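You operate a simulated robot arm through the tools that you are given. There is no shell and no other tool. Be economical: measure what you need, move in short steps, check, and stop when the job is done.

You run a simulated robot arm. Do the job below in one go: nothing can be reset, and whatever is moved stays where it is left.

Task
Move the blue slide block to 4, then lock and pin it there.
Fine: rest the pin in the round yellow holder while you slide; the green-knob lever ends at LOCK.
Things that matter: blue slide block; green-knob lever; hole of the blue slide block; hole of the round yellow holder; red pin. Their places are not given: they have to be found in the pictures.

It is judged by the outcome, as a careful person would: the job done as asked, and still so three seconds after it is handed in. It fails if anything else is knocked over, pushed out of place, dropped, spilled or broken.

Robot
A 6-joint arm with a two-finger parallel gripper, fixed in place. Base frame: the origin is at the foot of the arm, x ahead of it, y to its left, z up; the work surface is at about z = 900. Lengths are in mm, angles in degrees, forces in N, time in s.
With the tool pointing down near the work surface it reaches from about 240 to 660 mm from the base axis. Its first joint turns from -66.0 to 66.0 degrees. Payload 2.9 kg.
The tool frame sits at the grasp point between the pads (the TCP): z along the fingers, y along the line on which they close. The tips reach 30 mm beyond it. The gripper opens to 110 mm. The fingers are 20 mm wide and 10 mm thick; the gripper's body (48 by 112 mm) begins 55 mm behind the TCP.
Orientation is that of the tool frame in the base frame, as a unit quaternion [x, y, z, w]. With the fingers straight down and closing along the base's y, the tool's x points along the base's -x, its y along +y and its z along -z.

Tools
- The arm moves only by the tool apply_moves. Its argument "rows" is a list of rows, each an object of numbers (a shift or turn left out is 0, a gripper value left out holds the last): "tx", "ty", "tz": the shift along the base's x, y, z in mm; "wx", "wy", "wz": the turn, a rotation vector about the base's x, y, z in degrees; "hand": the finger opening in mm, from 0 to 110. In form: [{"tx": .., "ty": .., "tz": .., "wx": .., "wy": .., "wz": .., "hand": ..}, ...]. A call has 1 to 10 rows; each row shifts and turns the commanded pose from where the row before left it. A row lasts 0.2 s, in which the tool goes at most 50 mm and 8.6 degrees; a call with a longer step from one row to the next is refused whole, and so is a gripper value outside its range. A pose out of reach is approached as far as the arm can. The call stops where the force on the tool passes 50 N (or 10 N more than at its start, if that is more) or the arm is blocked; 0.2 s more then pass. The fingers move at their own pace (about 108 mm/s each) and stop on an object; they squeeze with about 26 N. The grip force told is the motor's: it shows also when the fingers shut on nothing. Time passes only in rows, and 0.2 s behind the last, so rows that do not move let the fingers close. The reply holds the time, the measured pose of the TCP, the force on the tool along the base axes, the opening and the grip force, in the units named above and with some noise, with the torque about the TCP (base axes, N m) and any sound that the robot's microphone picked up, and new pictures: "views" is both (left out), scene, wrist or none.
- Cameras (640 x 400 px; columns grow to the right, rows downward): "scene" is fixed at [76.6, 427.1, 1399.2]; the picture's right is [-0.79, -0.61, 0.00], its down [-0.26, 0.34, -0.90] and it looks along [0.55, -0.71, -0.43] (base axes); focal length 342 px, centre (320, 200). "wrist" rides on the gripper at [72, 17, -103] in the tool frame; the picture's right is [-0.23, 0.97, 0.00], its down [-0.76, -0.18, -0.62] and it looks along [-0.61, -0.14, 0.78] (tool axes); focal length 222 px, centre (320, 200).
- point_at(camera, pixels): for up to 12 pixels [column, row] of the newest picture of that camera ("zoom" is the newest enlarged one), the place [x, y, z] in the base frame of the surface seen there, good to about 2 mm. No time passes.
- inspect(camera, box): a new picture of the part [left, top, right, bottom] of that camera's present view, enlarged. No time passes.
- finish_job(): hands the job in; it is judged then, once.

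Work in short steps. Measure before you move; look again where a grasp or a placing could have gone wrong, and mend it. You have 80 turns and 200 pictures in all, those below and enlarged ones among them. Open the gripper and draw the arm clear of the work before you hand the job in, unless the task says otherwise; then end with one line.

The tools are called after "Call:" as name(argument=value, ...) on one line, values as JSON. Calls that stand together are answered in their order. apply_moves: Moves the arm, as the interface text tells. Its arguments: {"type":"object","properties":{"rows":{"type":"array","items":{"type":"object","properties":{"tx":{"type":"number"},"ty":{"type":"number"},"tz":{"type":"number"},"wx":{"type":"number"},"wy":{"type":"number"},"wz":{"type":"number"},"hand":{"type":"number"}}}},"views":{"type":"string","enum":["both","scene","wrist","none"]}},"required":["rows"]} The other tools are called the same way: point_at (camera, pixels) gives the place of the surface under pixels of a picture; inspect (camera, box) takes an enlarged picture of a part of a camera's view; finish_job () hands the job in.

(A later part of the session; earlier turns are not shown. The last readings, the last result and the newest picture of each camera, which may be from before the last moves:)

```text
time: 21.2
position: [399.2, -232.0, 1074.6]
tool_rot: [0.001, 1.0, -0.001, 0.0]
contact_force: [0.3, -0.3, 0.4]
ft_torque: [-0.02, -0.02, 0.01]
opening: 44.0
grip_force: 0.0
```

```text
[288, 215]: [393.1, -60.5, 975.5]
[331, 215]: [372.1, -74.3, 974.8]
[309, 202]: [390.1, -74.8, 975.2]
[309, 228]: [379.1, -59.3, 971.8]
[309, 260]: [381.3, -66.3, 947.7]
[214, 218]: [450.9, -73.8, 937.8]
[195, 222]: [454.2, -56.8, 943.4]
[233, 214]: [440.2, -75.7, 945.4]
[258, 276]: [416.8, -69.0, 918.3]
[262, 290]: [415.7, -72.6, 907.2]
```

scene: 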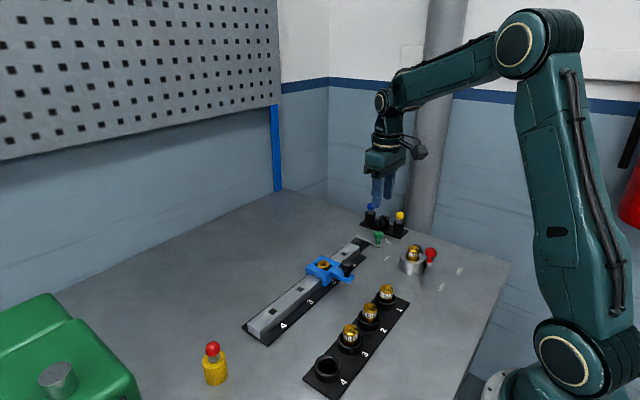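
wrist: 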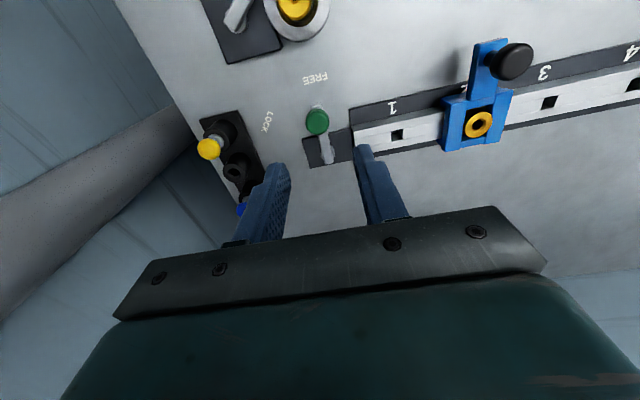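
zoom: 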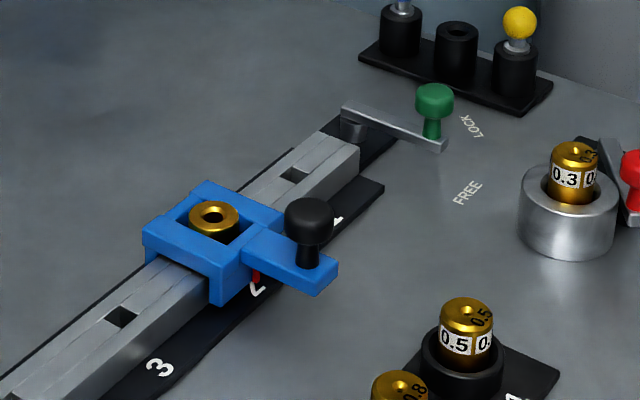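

Handle centre ≈ (384,-68), top 976. I move over it, descend to TCP z 973, and close.

Call:
apply_moves(rows=[{"tx": -13, "ty": 45}, {"ty": 45}, {"ty": 45}, {"ty": 28.5}, {"tz": -40}, {"tz": -40}, {"tz": -20}, {}, {"hand": 0}, {}], views="none")

Call:
apply_moves(rows=[{}, {}])

Call:
inspect(camera="scene", box=[290, 210, 410, 310])

```text
time: 23.4
position: [383.2, -70.0, 972.5]
tool_rot: [-0.001, 1.0, 0.0, 0.0]
contact_force: [0.6, -2.8, -7.3]
ft_torque: [-0.03, -0.55, -0.02]
opening: 25.2
grip_force: 45.2
```

```text
time: 24.0
position: [383.8, -69.1, 971.8]
tool_rot: [0.001, 1.0, 0.0, 0.0]
contact_force: [3.1, -2.6, -12.2]
ft_torque: [-0.06, -0.39, -0.06]
opening: 25.5
grip_force: 44.8
```

scene: 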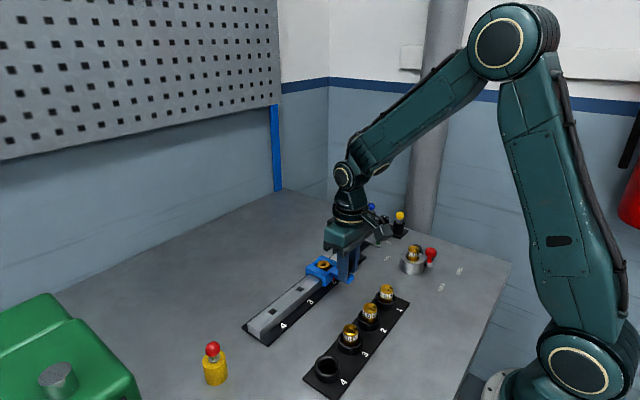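
wrist: 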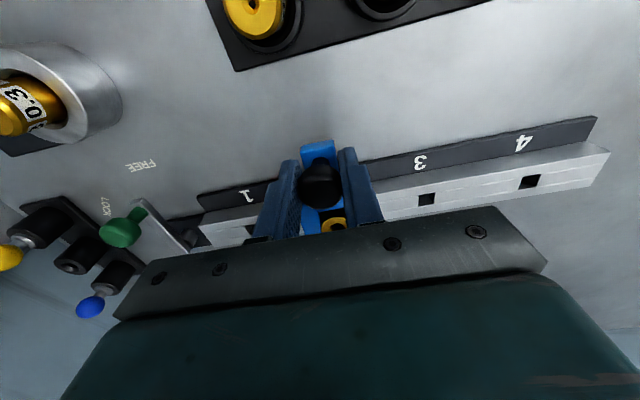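

```text
4.00 times, centred on (350, 260) of scene
```

zoom: 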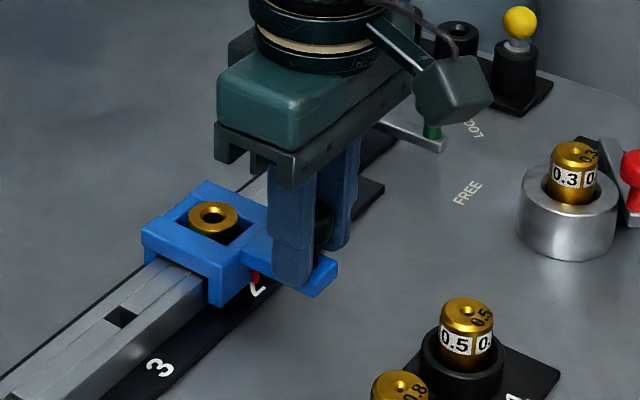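

The handle is held. I start sliding along +y with a test distance, watching forces.

Call:
apply_moves(rows=[{"tz": -0.8}, {"ty": 5}, {"ty": 10}, {"ty": 12}, {"ty": 12}, {}])

```text
time: 25.4
position: [383.3, -30.0, 970.6]
tool_rot: [-0.001, 1.0, 0.001, 0.001]
contact_force: [-4.4, 1.2, 20.7]
ft_torque: [0.0, 0.54, 0.06]
opening: 25.2
grip_force: 44.8
```

scene: 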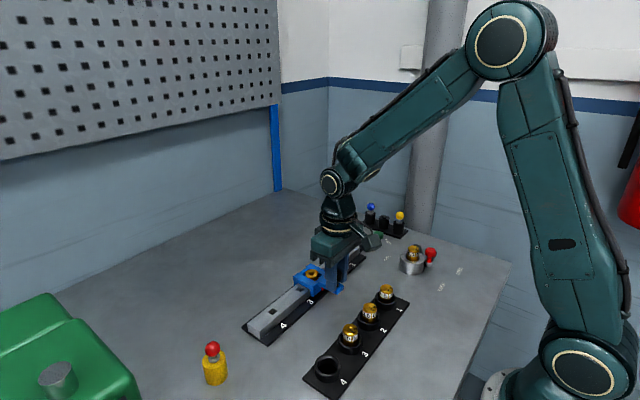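
wrist: 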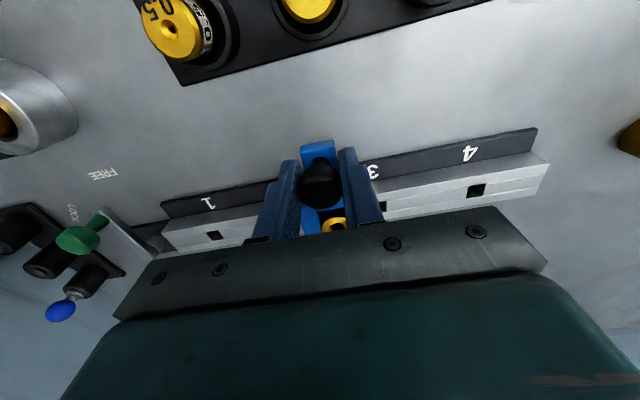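

It slides freely. I raise 0.5 mm to ease the z-force and slide on for 100 mm.

Call:
apply_moves(rows=[{"ty": 8, "tz": 0.5}, {"ty": 14}, {"ty": 14}, {"ty": 14}, {"ty": 14}, {"ty": 14}, {"ty": 14}, {"ty": 8}, {}])

Call:
inspect(camera="scene", box=[230, 250, 350, 350])

```text
time: 27.4
position: [383.9, 71.2, 972.7]
tool_rot: [0.0, 1.0, 0.0, -0.001]
contact_force: [6.1, 0.0, -11.9]
ft_torque: [-0.01, -0.4, 0.06]
opening: 25.1
grip_force: 44.2
```

scene: 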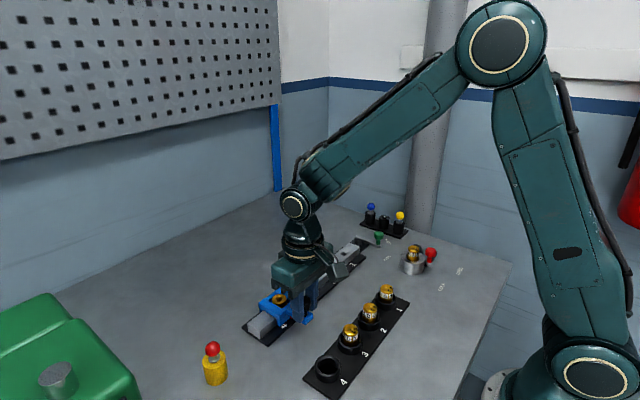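
wrist: 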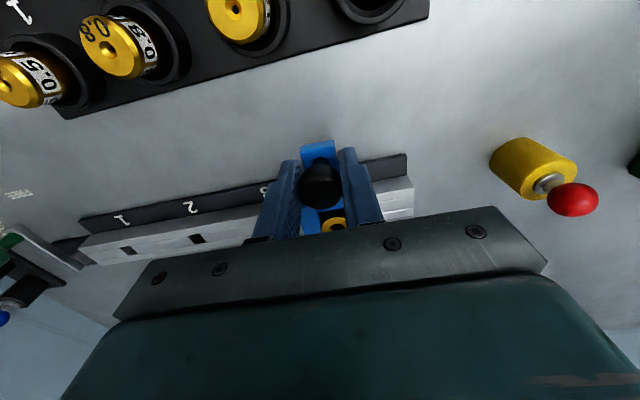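

```text
4.00 times, centred on (290, 300) of scene
```

zoom: 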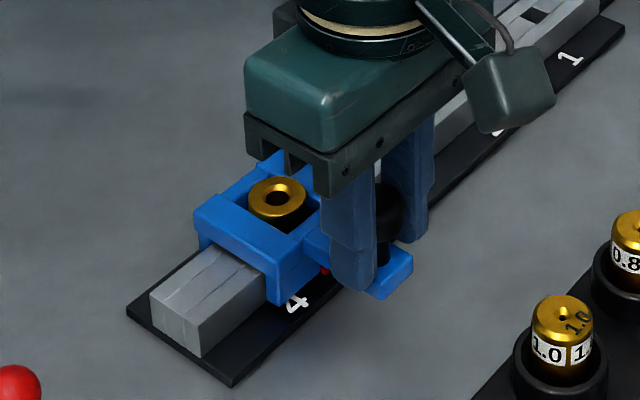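

About 17 mm remain. Slots 1 and 2 are now visible, so I measure spacing precisely.

Call:
inspect(camera="wrist", box=[60, 170, 300, 290])

Call:
point_at(camera="wrist", pixels=[[122, 251], [136, 249], [190, 240], [205, 237], [129, 247], [197, 236], [128, 219], [192, 208]])

```text
2.67 times, centred on (180, 230) of wrist
```

zoom: 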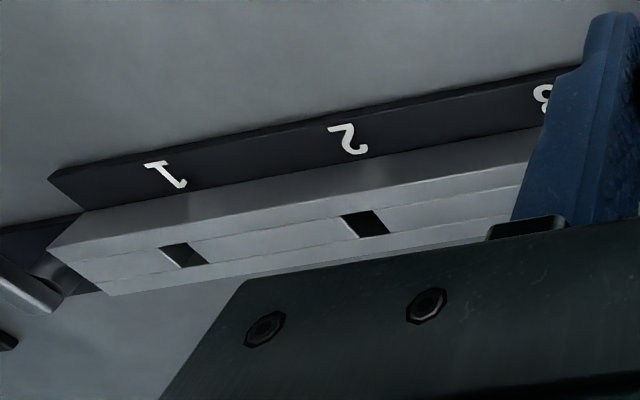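

```text
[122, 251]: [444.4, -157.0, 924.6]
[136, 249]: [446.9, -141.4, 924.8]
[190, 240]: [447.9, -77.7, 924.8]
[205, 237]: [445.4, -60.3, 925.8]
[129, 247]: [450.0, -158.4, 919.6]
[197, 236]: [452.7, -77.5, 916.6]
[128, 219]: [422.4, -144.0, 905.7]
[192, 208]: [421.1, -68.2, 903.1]
```

I slide 17 mm more, then release and rise to check the block against the slots.

Call:
apply_moves(rows=[{"ty": 6}, {"ty": 6}, {"ty": 5}, {}, {"hand": 44}, {}, {"tz": 40}, {"tz": 40, "tx": 20}, {"tz": 40, "tx": 30, "ty": -30}, {"ty": -30}])

Call:
inspect(camera="wrist", box=[140, 50, 460, 200])

Call:
inspect(camera="scene", box=[230, 230, 370, 350])

```text
refused: row 9 steps farther than a row can; nothing moved
```

```text
2.00 times, centred on (300, 125) of wrist
```

zoom: 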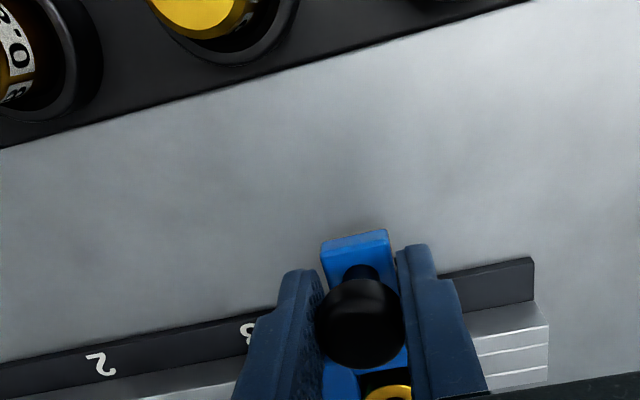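

```text
3.33 times, centred on (300, 290) of scene
```

zoom: 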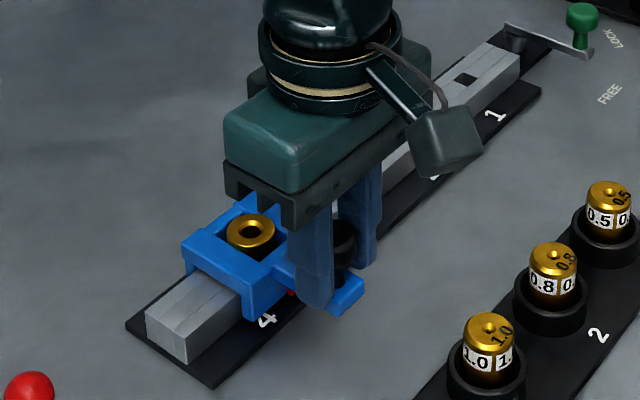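

One step was too long; I split it and repeat.

Call:
apply_moves(rows=[{"ty": 6}, {"ty": 6}, {"ty": 5}, {}, {"hand": 44}, {}, {"tz": 40}, {"tz": 40, "tx": 20}, {"tz": 30, "tx": 30, "ty": -20}, {"ty": -40}])

Call:
inspect(camera="wrist", box=[140, 50, 460, 200])

Call:
inspect(camera="scene", box=[230, 230, 370, 350])

```text
time: 29.6
position: [435.4, 26.9, 1082.6]
tool_rot: [0.0, 1.0, 0.0, 0.0]
contact_force: [-0.1, -0.1, -0.4]
ft_torque: [0.01, 0.01, -0.02]
opening: 43.7
grip_force: 0.1
```

scene: 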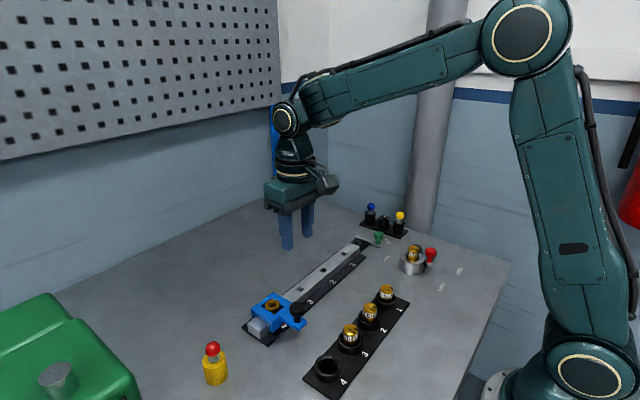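
wrist: 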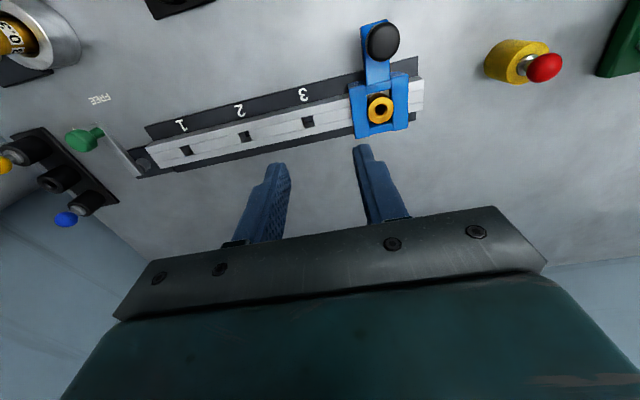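

```text
2.00 times, centred on (300, 125) of wrist
```

zoom: 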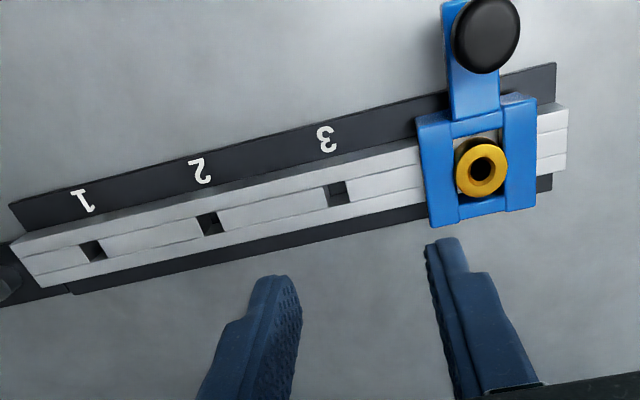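

```text
3.33 times, centred on (300, 290) of scene
```

zoom: 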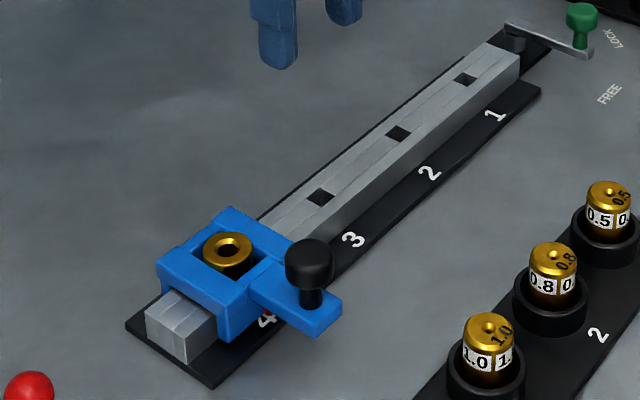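

I zoom in on slots 1–3 and on the block to measure edges.

Call:
inspect(camera="scene", box=[290, 250, 350, 290])

Call:
inspect(camera="scene", box=[255, 285, 315, 345])

Call:
point_at(camera="zoom", pixels=[[275, 113], [190, 113], [235, 85], [230, 145], [225, 115], [90, 230], [272, 260], [180, 62], [360, 170], [333, 225], [320, 260]])

Call:
inspect(camera="wrist", box=[340, 70, 440, 140])

Call:
point_at(camera="wrist", pixels=[[181, 151], [192, 150], [240, 137], [251, 136], [302, 122], [314, 121], [367, 108], [393, 108], [380, 95], [380, 123], [352, 110], [407, 98]])

```text
10.00 times, centred on (320, 270) of scene
```

zoom: 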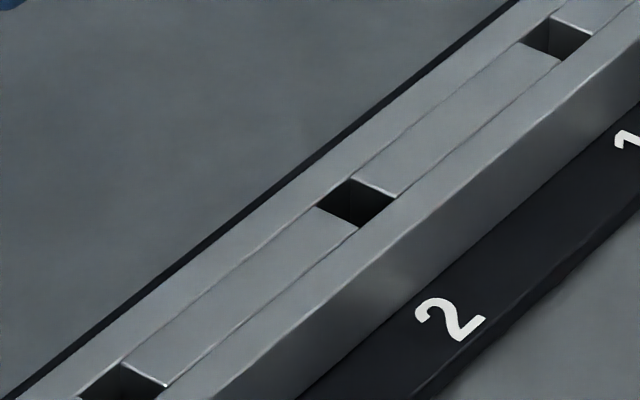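

```text
6.67 times, centred on (285, 315) of scene
```

zoom: 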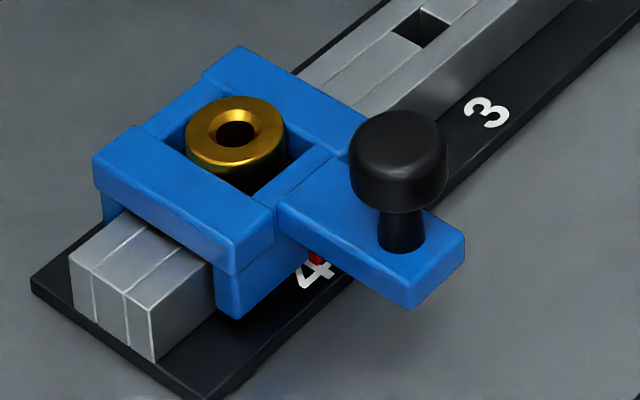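

```text
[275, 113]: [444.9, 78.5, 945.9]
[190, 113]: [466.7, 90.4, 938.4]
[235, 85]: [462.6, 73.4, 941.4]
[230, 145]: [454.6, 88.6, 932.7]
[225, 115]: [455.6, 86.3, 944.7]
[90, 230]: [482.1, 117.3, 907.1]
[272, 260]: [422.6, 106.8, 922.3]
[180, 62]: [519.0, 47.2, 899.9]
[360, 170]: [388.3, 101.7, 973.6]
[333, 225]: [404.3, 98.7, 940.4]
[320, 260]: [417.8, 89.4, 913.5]
```

```text
5.71 times, centred on (390, 105) of wrist
```

zoom: 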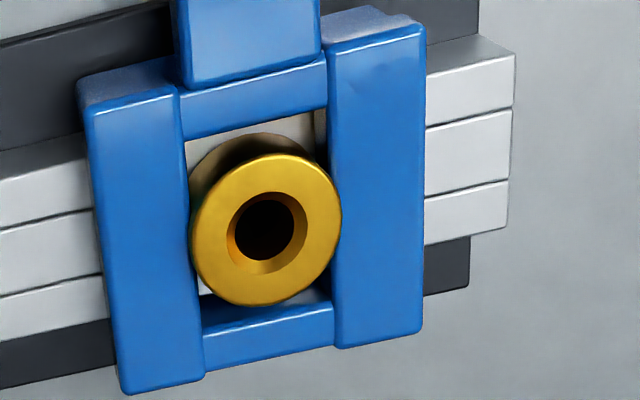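

```text
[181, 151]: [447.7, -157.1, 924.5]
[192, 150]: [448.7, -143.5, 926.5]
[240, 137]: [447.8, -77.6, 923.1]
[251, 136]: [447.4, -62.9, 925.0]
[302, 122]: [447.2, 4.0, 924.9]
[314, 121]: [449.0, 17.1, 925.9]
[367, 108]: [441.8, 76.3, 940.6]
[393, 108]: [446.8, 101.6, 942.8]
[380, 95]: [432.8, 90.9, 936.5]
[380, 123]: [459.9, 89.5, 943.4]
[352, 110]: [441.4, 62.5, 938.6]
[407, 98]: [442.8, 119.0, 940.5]
```

Slot spacing reads ≈80.3 (centres -150.3, -70.2, 10.5), so 4 should be near 90.7, block ~89–90.7. To compare exactly, I reproduce the view I had over the block at position 2, shifted by 160 mm.

Call:
apply_moves(rows=[{"tx": 10, "ty": 35, "tz": -7.2}, {"ty": 30.5}, {}, {}])

Call:
inspect(camera="wrist", box=[260, 80, 400, 200])

```text
time: 30.6
position: [443.0, 93.3, 1074.7]
tool_rot: [0.0, 1.0, 0.0, 0.0]
contact_force: [0.0, -0.5, -0.5]
ft_torque: [-0.05, 0.01, 0.01]
opening: 44.1
grip_force: 0.1
```

scene: 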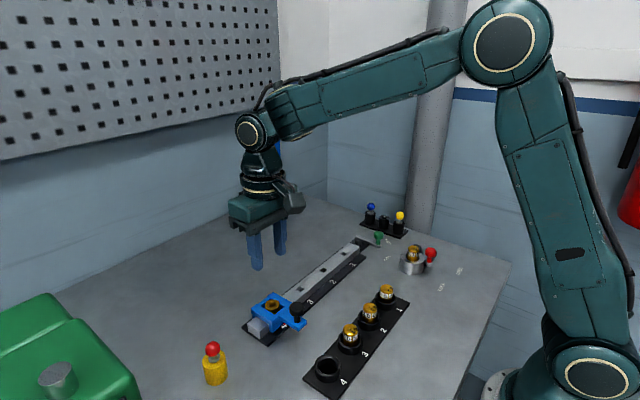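
wrist: 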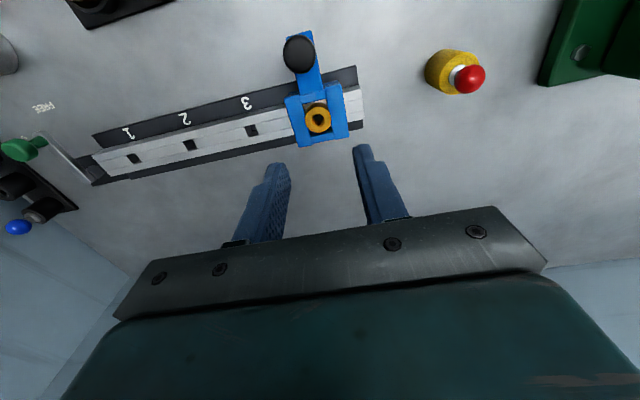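

```text
3.33 times, centred on (330, 140) of wrist
```

zoom: 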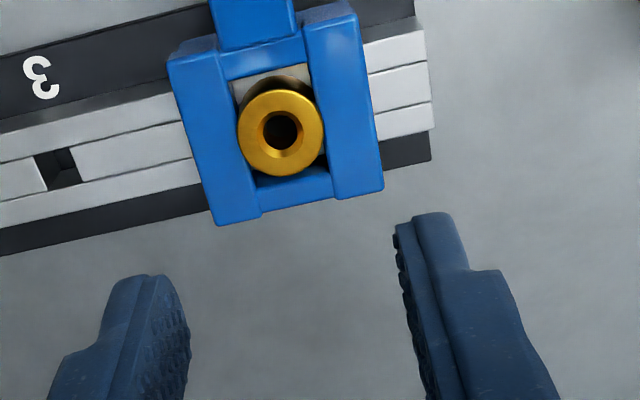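

Block vs. slot 3 matches the original block vs. slot 1 view within ~0.3 mm, so the block is at 4. Now back to the lever to lock it; I go above the knob.

Call:
apply_moves(rows=[{"ty": -48}, {"ty": -48}, {"ty": -48}, {"ty": -48}, {"ty": -48}, {"ty": -48}, {"tx": -30, "ty": -38.5}, {"tx": -17}, {}])

Call:
inspect(camera="wrist", box=[200, 20, 440, 200])

```text
time: 32.6
position: [398.0, -234.1, 1074.7]
tool_rot: [0.001, 1.0, 0.0, 0.0]
contact_force: [0.1, -0.2, -0.6]
ft_torque: [0.0, -0.01, 0.0]
opening: 43.9
grip_force: 0.0
```

scene: 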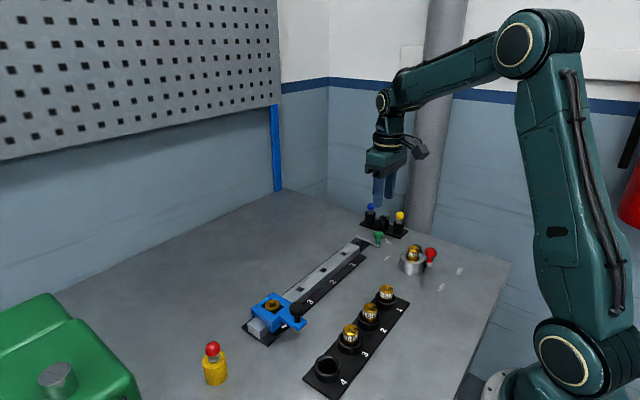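
wrist: 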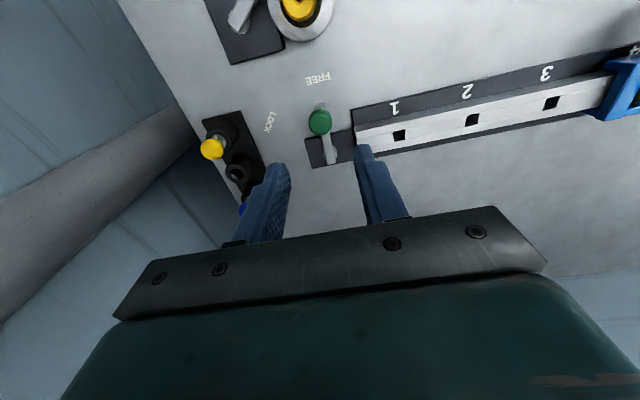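

```text
2.22 times, centred on (320, 110) of wrist
```

zoom: 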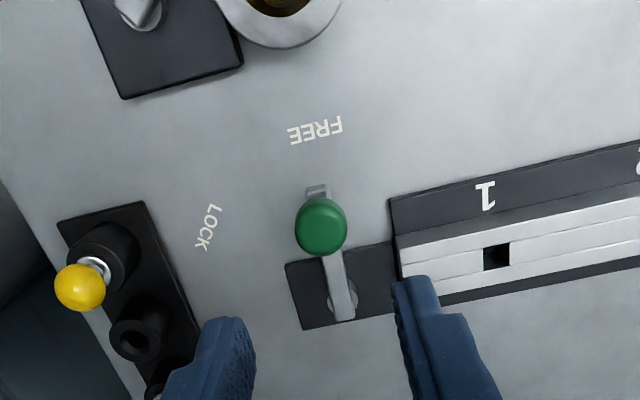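

Knob is centred between the fingers. I descend to z≈963 and close.

Call:
apply_moves(rows=[{"tz": -45}, {"tz": -40}, {"tz": -27.5}, {}, {"hand": 0}, {}, {}, {}], views="wrist")

```text
time: 34.4
position: [398.1, -235.0, 962.1]
tool_rot: [0.001, 1.0, 0.0, 0.0]
contact_force: [2.9, -11.9, -8.3]
ft_torque: [-0.2, -0.3, -0.14]
opening: 22.9
grip_force: 45.2
```

wrist: 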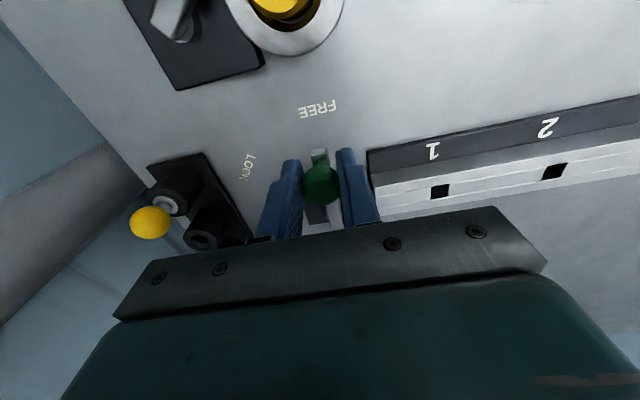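

The knob is held. I swing it back along the arc to LOCK with a slight overtravel into the stop.

Call:
apply_moves(rows=[{"tx": 0.3, "ty": -4.1}, {"tx": 1.12, "ty": -6.53}, {"tx": 1.85, "ty": -6.35}, {"tx": 2.56, "ty": -6.11}, {"tx": 3.24, "ty": -5.78}, {"tx": 3.86, "ty": -5.37}, {"tx": 4.46, "ty": -4.9}, {"tx": 4.93, "ty": -4.35}, {"tx": 1.2, "ty": -0.9}, {}])

Call:
inspect(camera="scene", box=[330, 190, 450, 290])

```text
time: 36.6
position: [420.3, -276.8, 961.4]
tool_rot: [0.0, 1.0, 0.0, 0.0]
contact_force: [-1.8, 7.5, 2.4]
ft_torque: [0.17, 0.48, 0.35]
opening: 22.6
grip_force: 44.6
```

scene: 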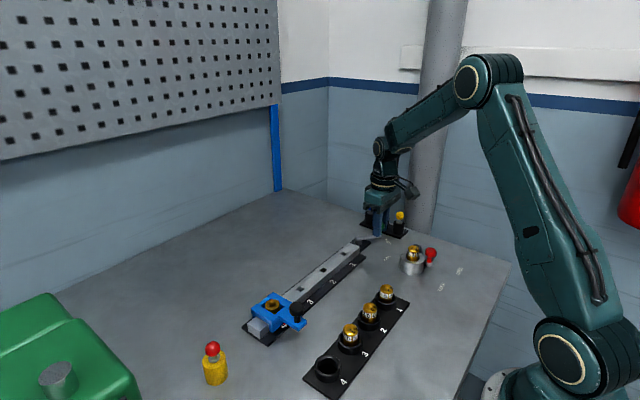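
wrist: 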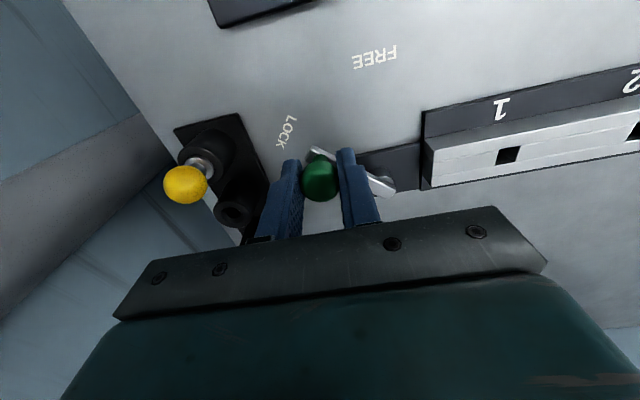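

```text
4.00 times, centred on (390, 240) of scene
```

zoom: 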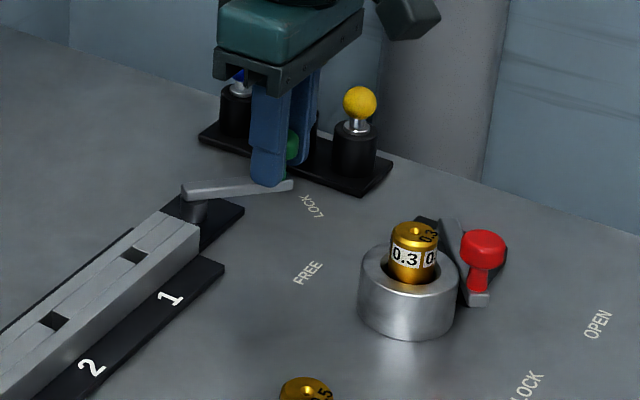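

The lever matches its original LOCK position. I push a touch further to confirm the stop, then release and rise.

Call:
apply_moves(rows=[{"tx": 1.2, "ty": -0.9}, {}], views="none")

Call:
apply_moves(rows=[{"hand": 44}, {}, {"tz": 30}, {"tz": 40}, {"tz": 43}, {}])

Call:
inspect(camera="scene", box=[330, 190, 450, 290])

```text
time: 37.2
position: [421.5, -278.1, 962.4]
tool_rot: [0.0, 1.0, 0.001, 0.0]
contact_force: [-6.9, 9.2, 2.2]
ft_torque: [0.14, -0.08, 0.21]
opening: 23.0
grip_force: 44.4
```

```text
time: 38.6
position: [423.8, -277.5, 1075.4]
tool_rot: [0.001, 1.0, 0.0, 0.0]
contact_force: [0.0, -0.6, -0.2]
ft_torque: [0.01, -0.02, 0.01]
opening: 43.8
grip_force: 0.1
```

scene: 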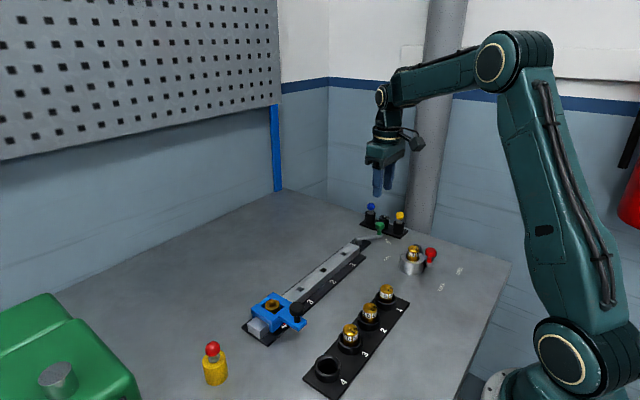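
wrist: 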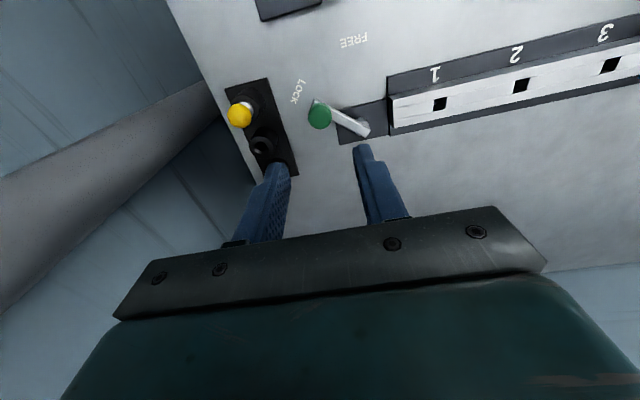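

```text
4.00 times, centred on (390, 240) of scene
```

zoom: 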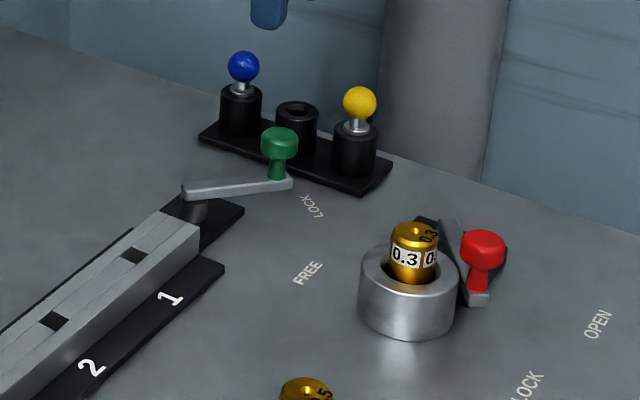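

Lever is back at LOCK. Now I travel to the pin in the holder at (434.3,229.8).

Call:
apply_moves(rows=[{"ty": 50}, {"ty": 50}, {"ty": 50}, {"ty": 50}, {"ty": 50}, {"ty": 50}, {"ty": 50}, {"ty": 50}, {"ty": 50}, {"ty": 45, "tx": 12.5}], views="none")

Call:
apply_moves(rows=[{"ty": 13.1}, {}, {"tz": -40}, {"tz": -30}, {}])

Call:
inspect(camera="wrist", box=[260, 80, 400, 200])

```text
time: 40.8
position: [435.1, 219.7, 1073.3]
tool_rot: [0.0, 1.0, 0.0, 0.0]
contact_force: [0.1, -0.8, -0.5]
ft_torque: [0.01, 0.03, 0.03]
opening: 44.0
grip_force: 0.1
```

```text
time: 42.0
position: [434.3, 231.0, 1004.2]
tool_rot: [-0.001, 1.0, 0.0, -0.001]
contact_force: [0.0, 1.3, 0.1]
ft_torque: [0.01, -0.01, 0.01]
opening: 44.0
grip_force: 0.1
```

scene: 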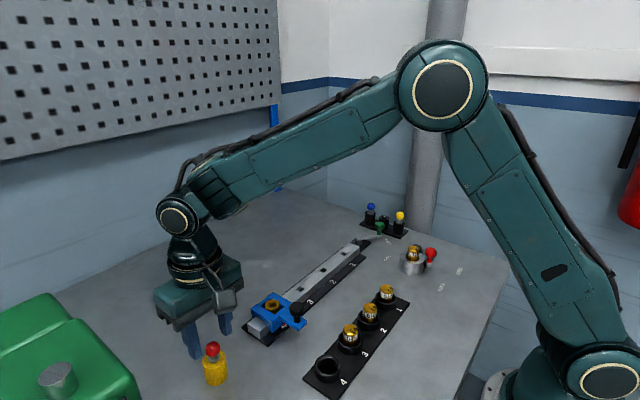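
wrist: 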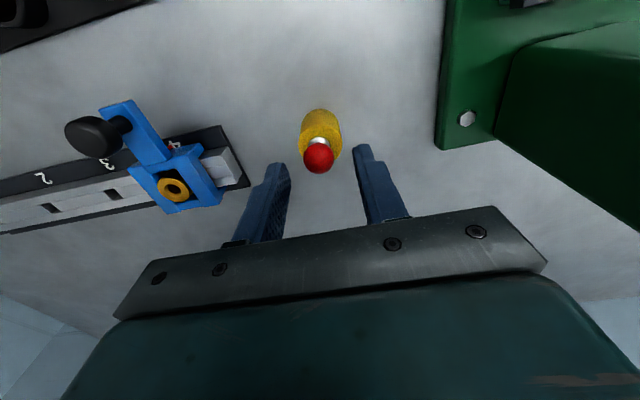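

```text
3.33 times, centred on (330, 140) of wrist
```

zoom: 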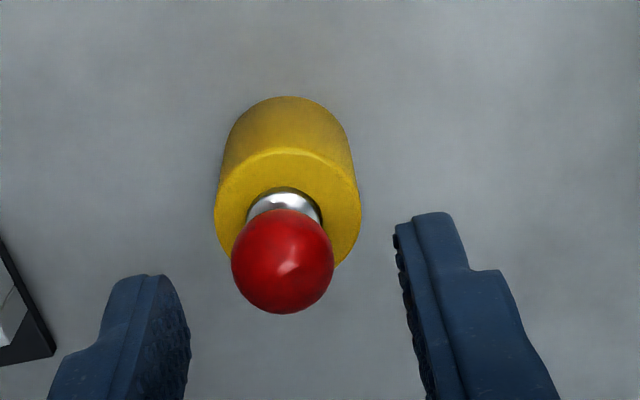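

The ball is about 1 mm to -y of mid-grip. I shift, descend to z 978, close and lift.

Call:
apply_moves(rows=[{"ty": -0.9, "tz": -14}, {"tz": -14.5}, {}, {"hand": 0}, {}, {}, {}], views="none")

Call:
apply_moves(rows=[{"tz": 4}, {"tz": 10}, {"tz": 14}, {"tz": 20}, {"tz": 25}, {"tz": 25}, {}])

Call:
inspect(camera="wrist", box=[260, 80, 400, 200])

Call:
inspect(camera="scene", box=[160, 270, 280, 390])

```text
time: 43.6
position: [434.3, 228.5, 976.2]
tool_rot: [0.0, 1.0, 0.0, 0.0]
contact_force: [-0.7, -0.2, -0.4]
ft_torque: [0.0, 0.02, 0.01]
opening: 19.3
grip_force: 26.0
```

```text
time: 45.2
position: [435.3, 227.4, 1074.5]
tool_rot: [0.0, 1.0, 0.0, 0.0]
contact_force: [1.0, -0.5, 0.2]
ft_torque: [0.0, -0.01, 0.0]
opening: 18.8
grip_force: 26.4
```

scene: 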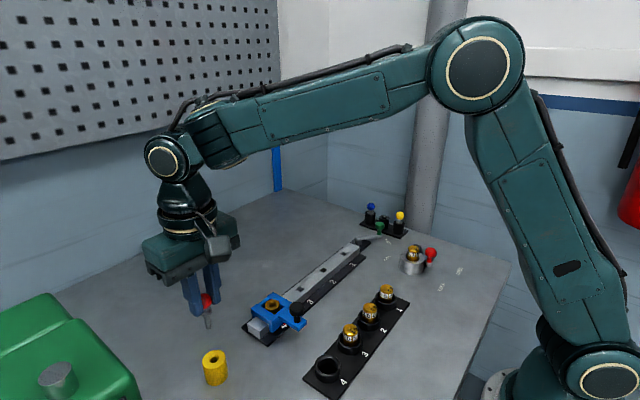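
wrist: 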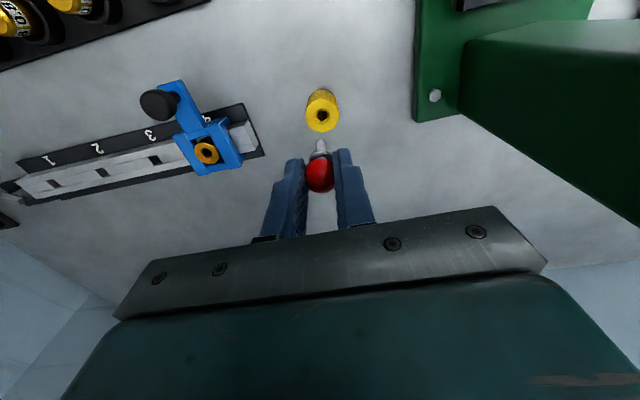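

```text
3.33 times, centred on (330, 140) of wrist
```

zoom: 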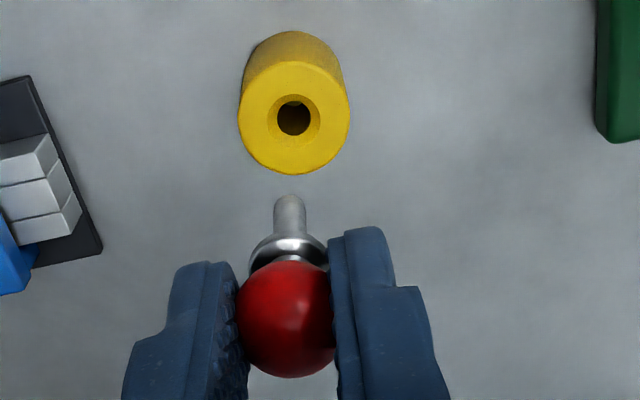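

```text
3.33 times, centred on (220, 330) of scene
```

zoom: 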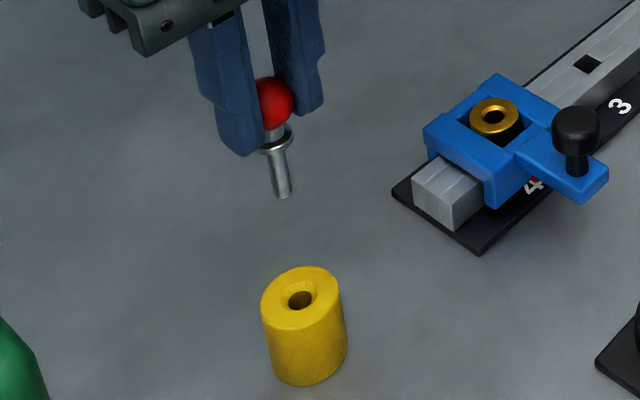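

Pin lifted cleanly, holder stands. I carry the pin slowly over the block at 4, settle, and lower to ~10 mm above the bush.

Call:
apply_moves(rows=[{"tx": 2, "ty": -30}, {"tx": 4, "ty": -40}, {"tx": 3, "ty": -40}, {"ty": -20, "tx": 0.5}, {"ty": -6}, {"tz": -20}, {"tz": -20}, {"tz": -18}, {}, {}])

Call:
inspect(camera="wrist", box=[295, 100, 345, 150])

Call:
inspect(camera="scene", box=[235, 260, 305, 330])

```text
time: 47.4
position: [445.0, 92.5, 1015.0]
tool_rot: [-0.001, 1.0, 0.001, 0.0]
contact_force: [0.4, -0.3, -0.1]
ft_torque: [-0.01, -0.01, 0.0]
opening: 18.3
grip_force: 25.7
```

scene: 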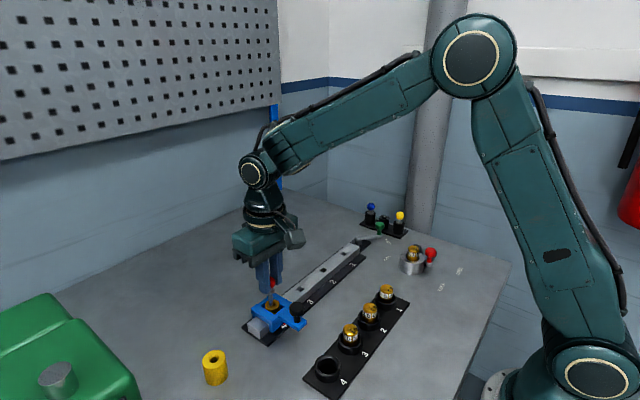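
wrist: 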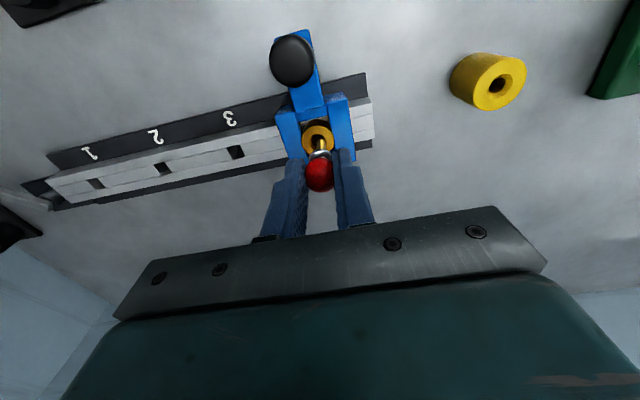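

```text
8.00 times, centred on (320, 125) of wrist
```

zoom: 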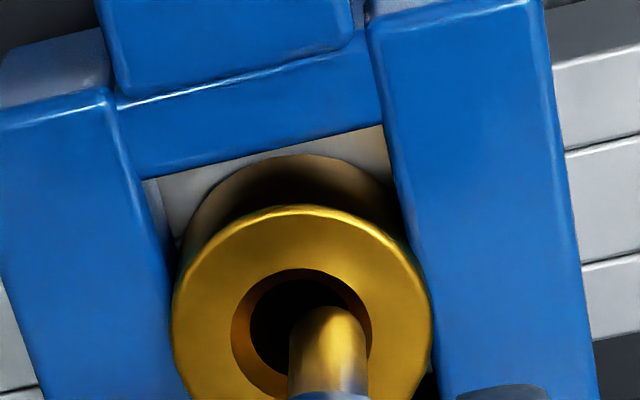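

```text
5.71 times, centred on (270, 295) of scene
```

zoom: 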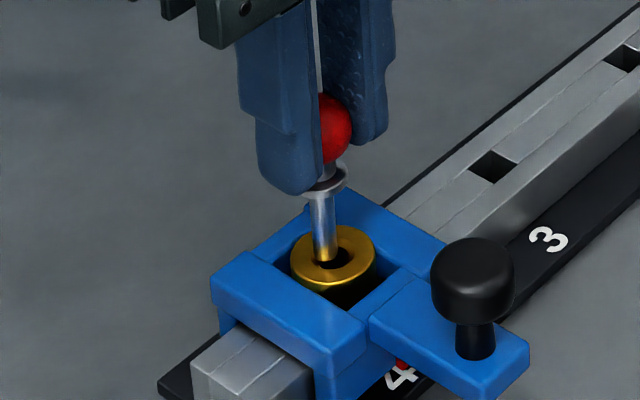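

Wrist zoom: pin axis col 328 vs bush centre col 302 → ~2.6 mm too far +y; x is nearly right. I correct and lower a few mm, then check again.

Call:
apply_moves(rows=[{"tx": 0.6, "ty": -2.5}, {}, {"tz": -3}, {"tz": -2}, {}])

Call:
inspect(camera="wrist", box=[295, 100, 345, 150])

Call:
inspect(camera="scene", box=[250, 275, 300, 325])

```text
time: 48.6
position: [444.2, 91.6, 1010.1]
tool_rot: [0.0, 1.0, -0.001, 0.001]
contact_force: [0.1, 0.1, 0.2]
ft_torque: [-0.01, 0.01, 0.0]
opening: 18.2
grip_force: 26.5
```

scene: 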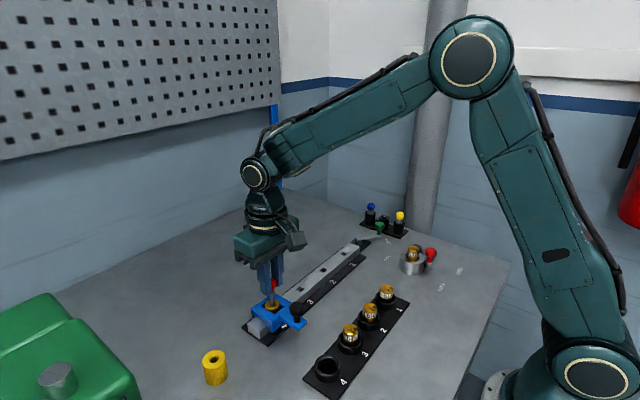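
wrist: 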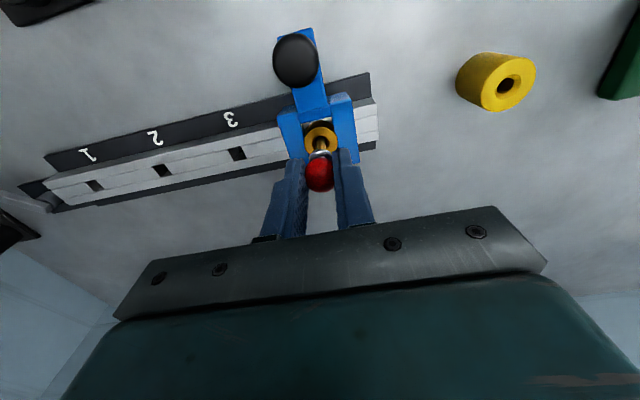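

```text
8.00 times, centred on (320, 125) of wrist
```

zoom: 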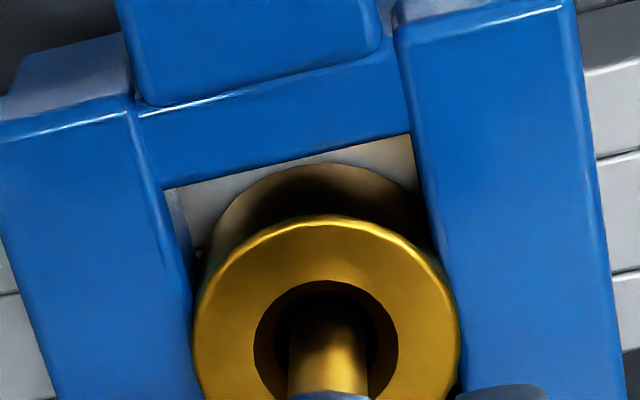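

```text
8.00 times, centred on (275, 300) of scene
```

zoom: 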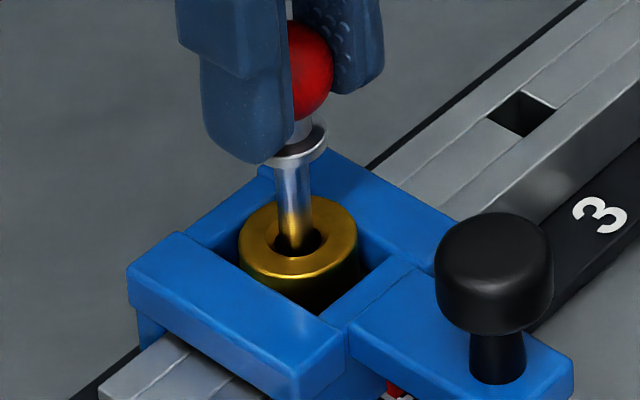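

Pin is centred (col 328 vs 327) and just entering the bush. I lower in small steps.

Call:
apply_moves(rows=[{"tz": -4}, {"tz": -5}, {"tz": -5}, {"tz": -5}, {"tz": -5}, {}])

Call:
inspect(camera="scene", box=[250, 275, 300, 325])

```text
time: 50.0
position: [444.6, 88.6, 988.8]
tool_rot: [0.0, 1.0, -0.001, 0.0]
contact_force: [0.4, 0.3, -0.2]
ft_torque: [0.02, 0.01, 0.0]
opening: 17.9
grip_force: 26.1
```

scene: 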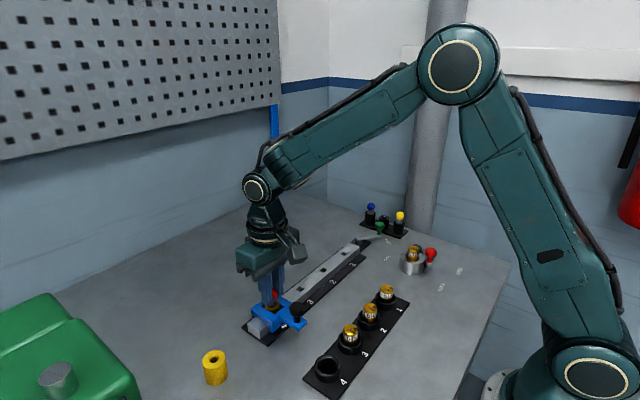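
wrist: 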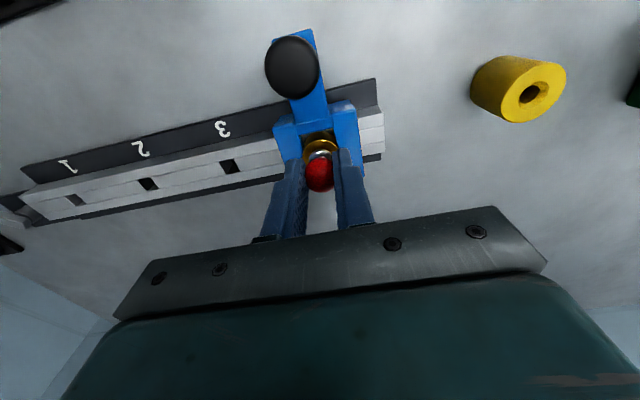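

```text
8.00 times, centred on (275, 300) of scene
```

zoom: 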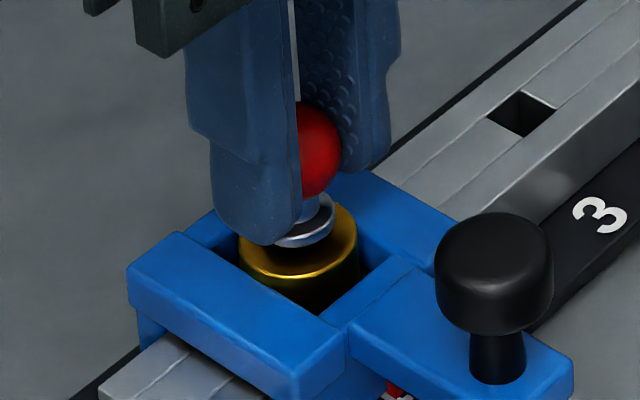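

Going in freely; the collar is ~7 mm above the bush. I continue until it seats.

Call:
apply_moves(rows=[{"tz": -3}, {"tz": -2}, {"tz": -2}, {"tz": -1}, {}])

Call:
inspect(camera="scene", box=[250, 275, 300, 325])

```text
time: 51.2
position: [444.5, 89.9, 981.7]
tool_rot: [0.001, 1.0, 0.001, 0.002]
contact_force: [0.6, -5.2, 20.7]
ft_torque: [-0.17, -0.15, -0.06]
opening: 18.2
grip_force: 25.7
```

scene: 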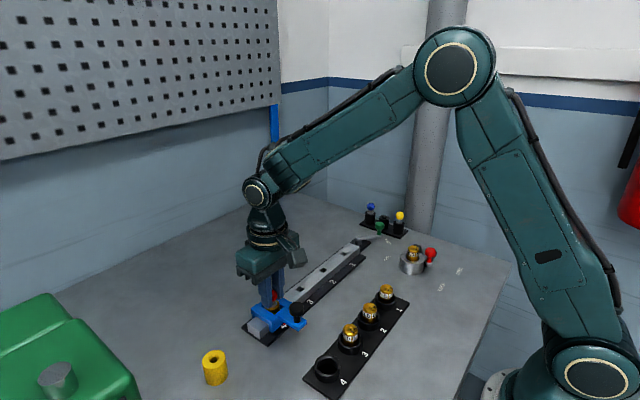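
wrist: 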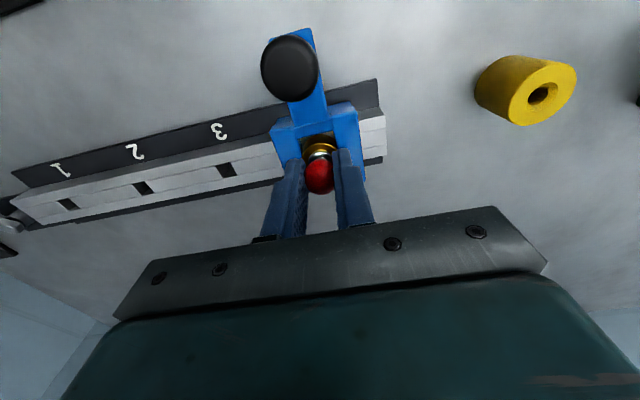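

```text
8.00 times, centred on (275, 300) of scene
```

zoom: 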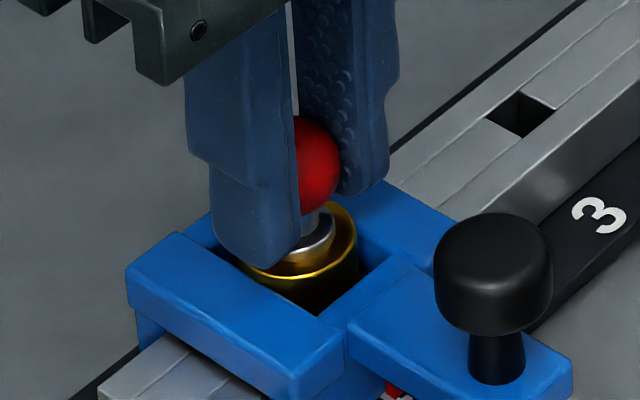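

It seats at 20.7 N. I release and rise, then compare the pin's height with the original (ball top ≈975).

Call:
apply_moves(rows=[{"tz": 1}, {"hand": 44}, {}, {"tz": 20}, {"tz": 35}, {"tz": 40}, {}, {}])

Call:
inspect(camera="scene", box=[250, 275, 300, 325])

Call:
point_at(camera="zoom", pixels=[[306, 145], [306, 165], [306, 185], [306, 215], [306, 240], [306, 275]])

Call:
inspect(camera="wrist", box=[260, 80, 400, 200])

```text
time: 53.0
position: [445.0, 90.1, 1075.4]
tool_rot: [0.0, 1.0, 0.0, -0.001]
contact_force: [0.7, 0.5, -0.1]
ft_torque: [-0.01, 0.02, 0.0]
opening: 44.0
grip_force: 0.2
```

scene: 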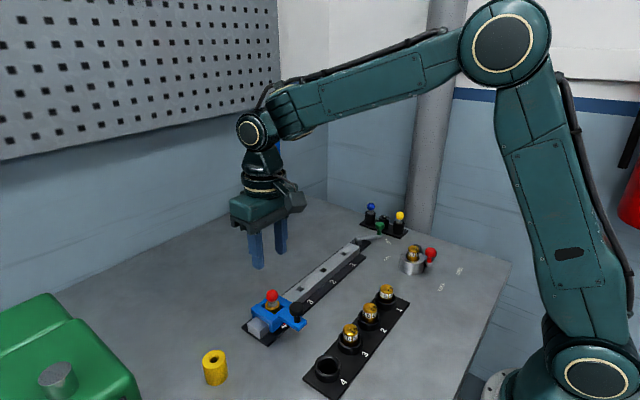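
wrist: 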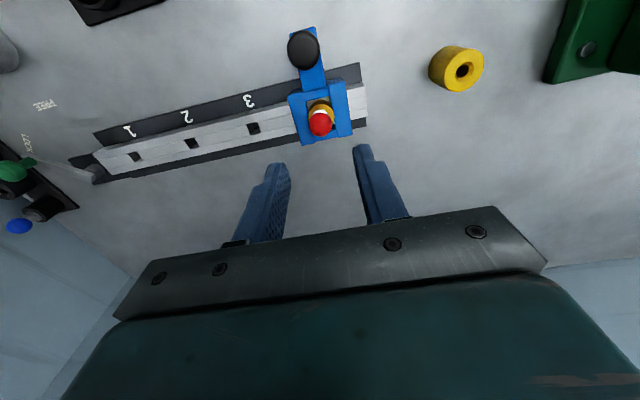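

```text
8.00 times, centred on (275, 300) of scene
```

zoom: 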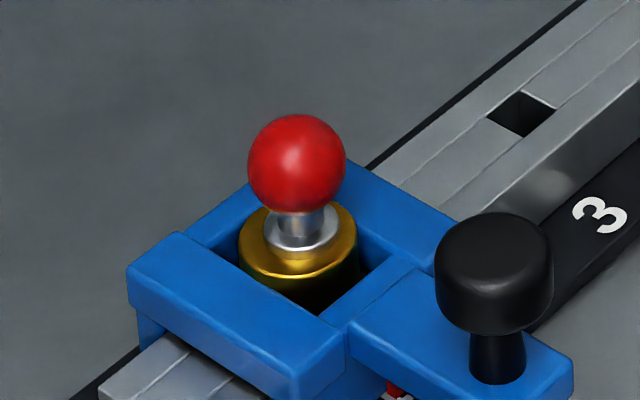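

```text
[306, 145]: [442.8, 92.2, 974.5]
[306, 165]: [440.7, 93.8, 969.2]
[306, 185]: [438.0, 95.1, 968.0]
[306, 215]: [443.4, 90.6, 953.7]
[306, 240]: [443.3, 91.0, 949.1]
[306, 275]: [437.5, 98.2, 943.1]
```

```text
3.33 times, centred on (330, 140) of wrist
```

zoom: 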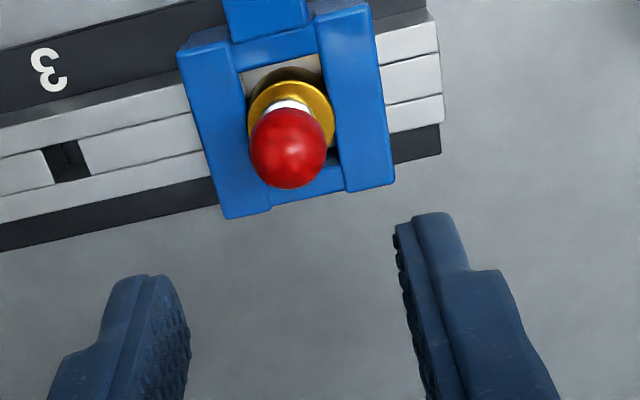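

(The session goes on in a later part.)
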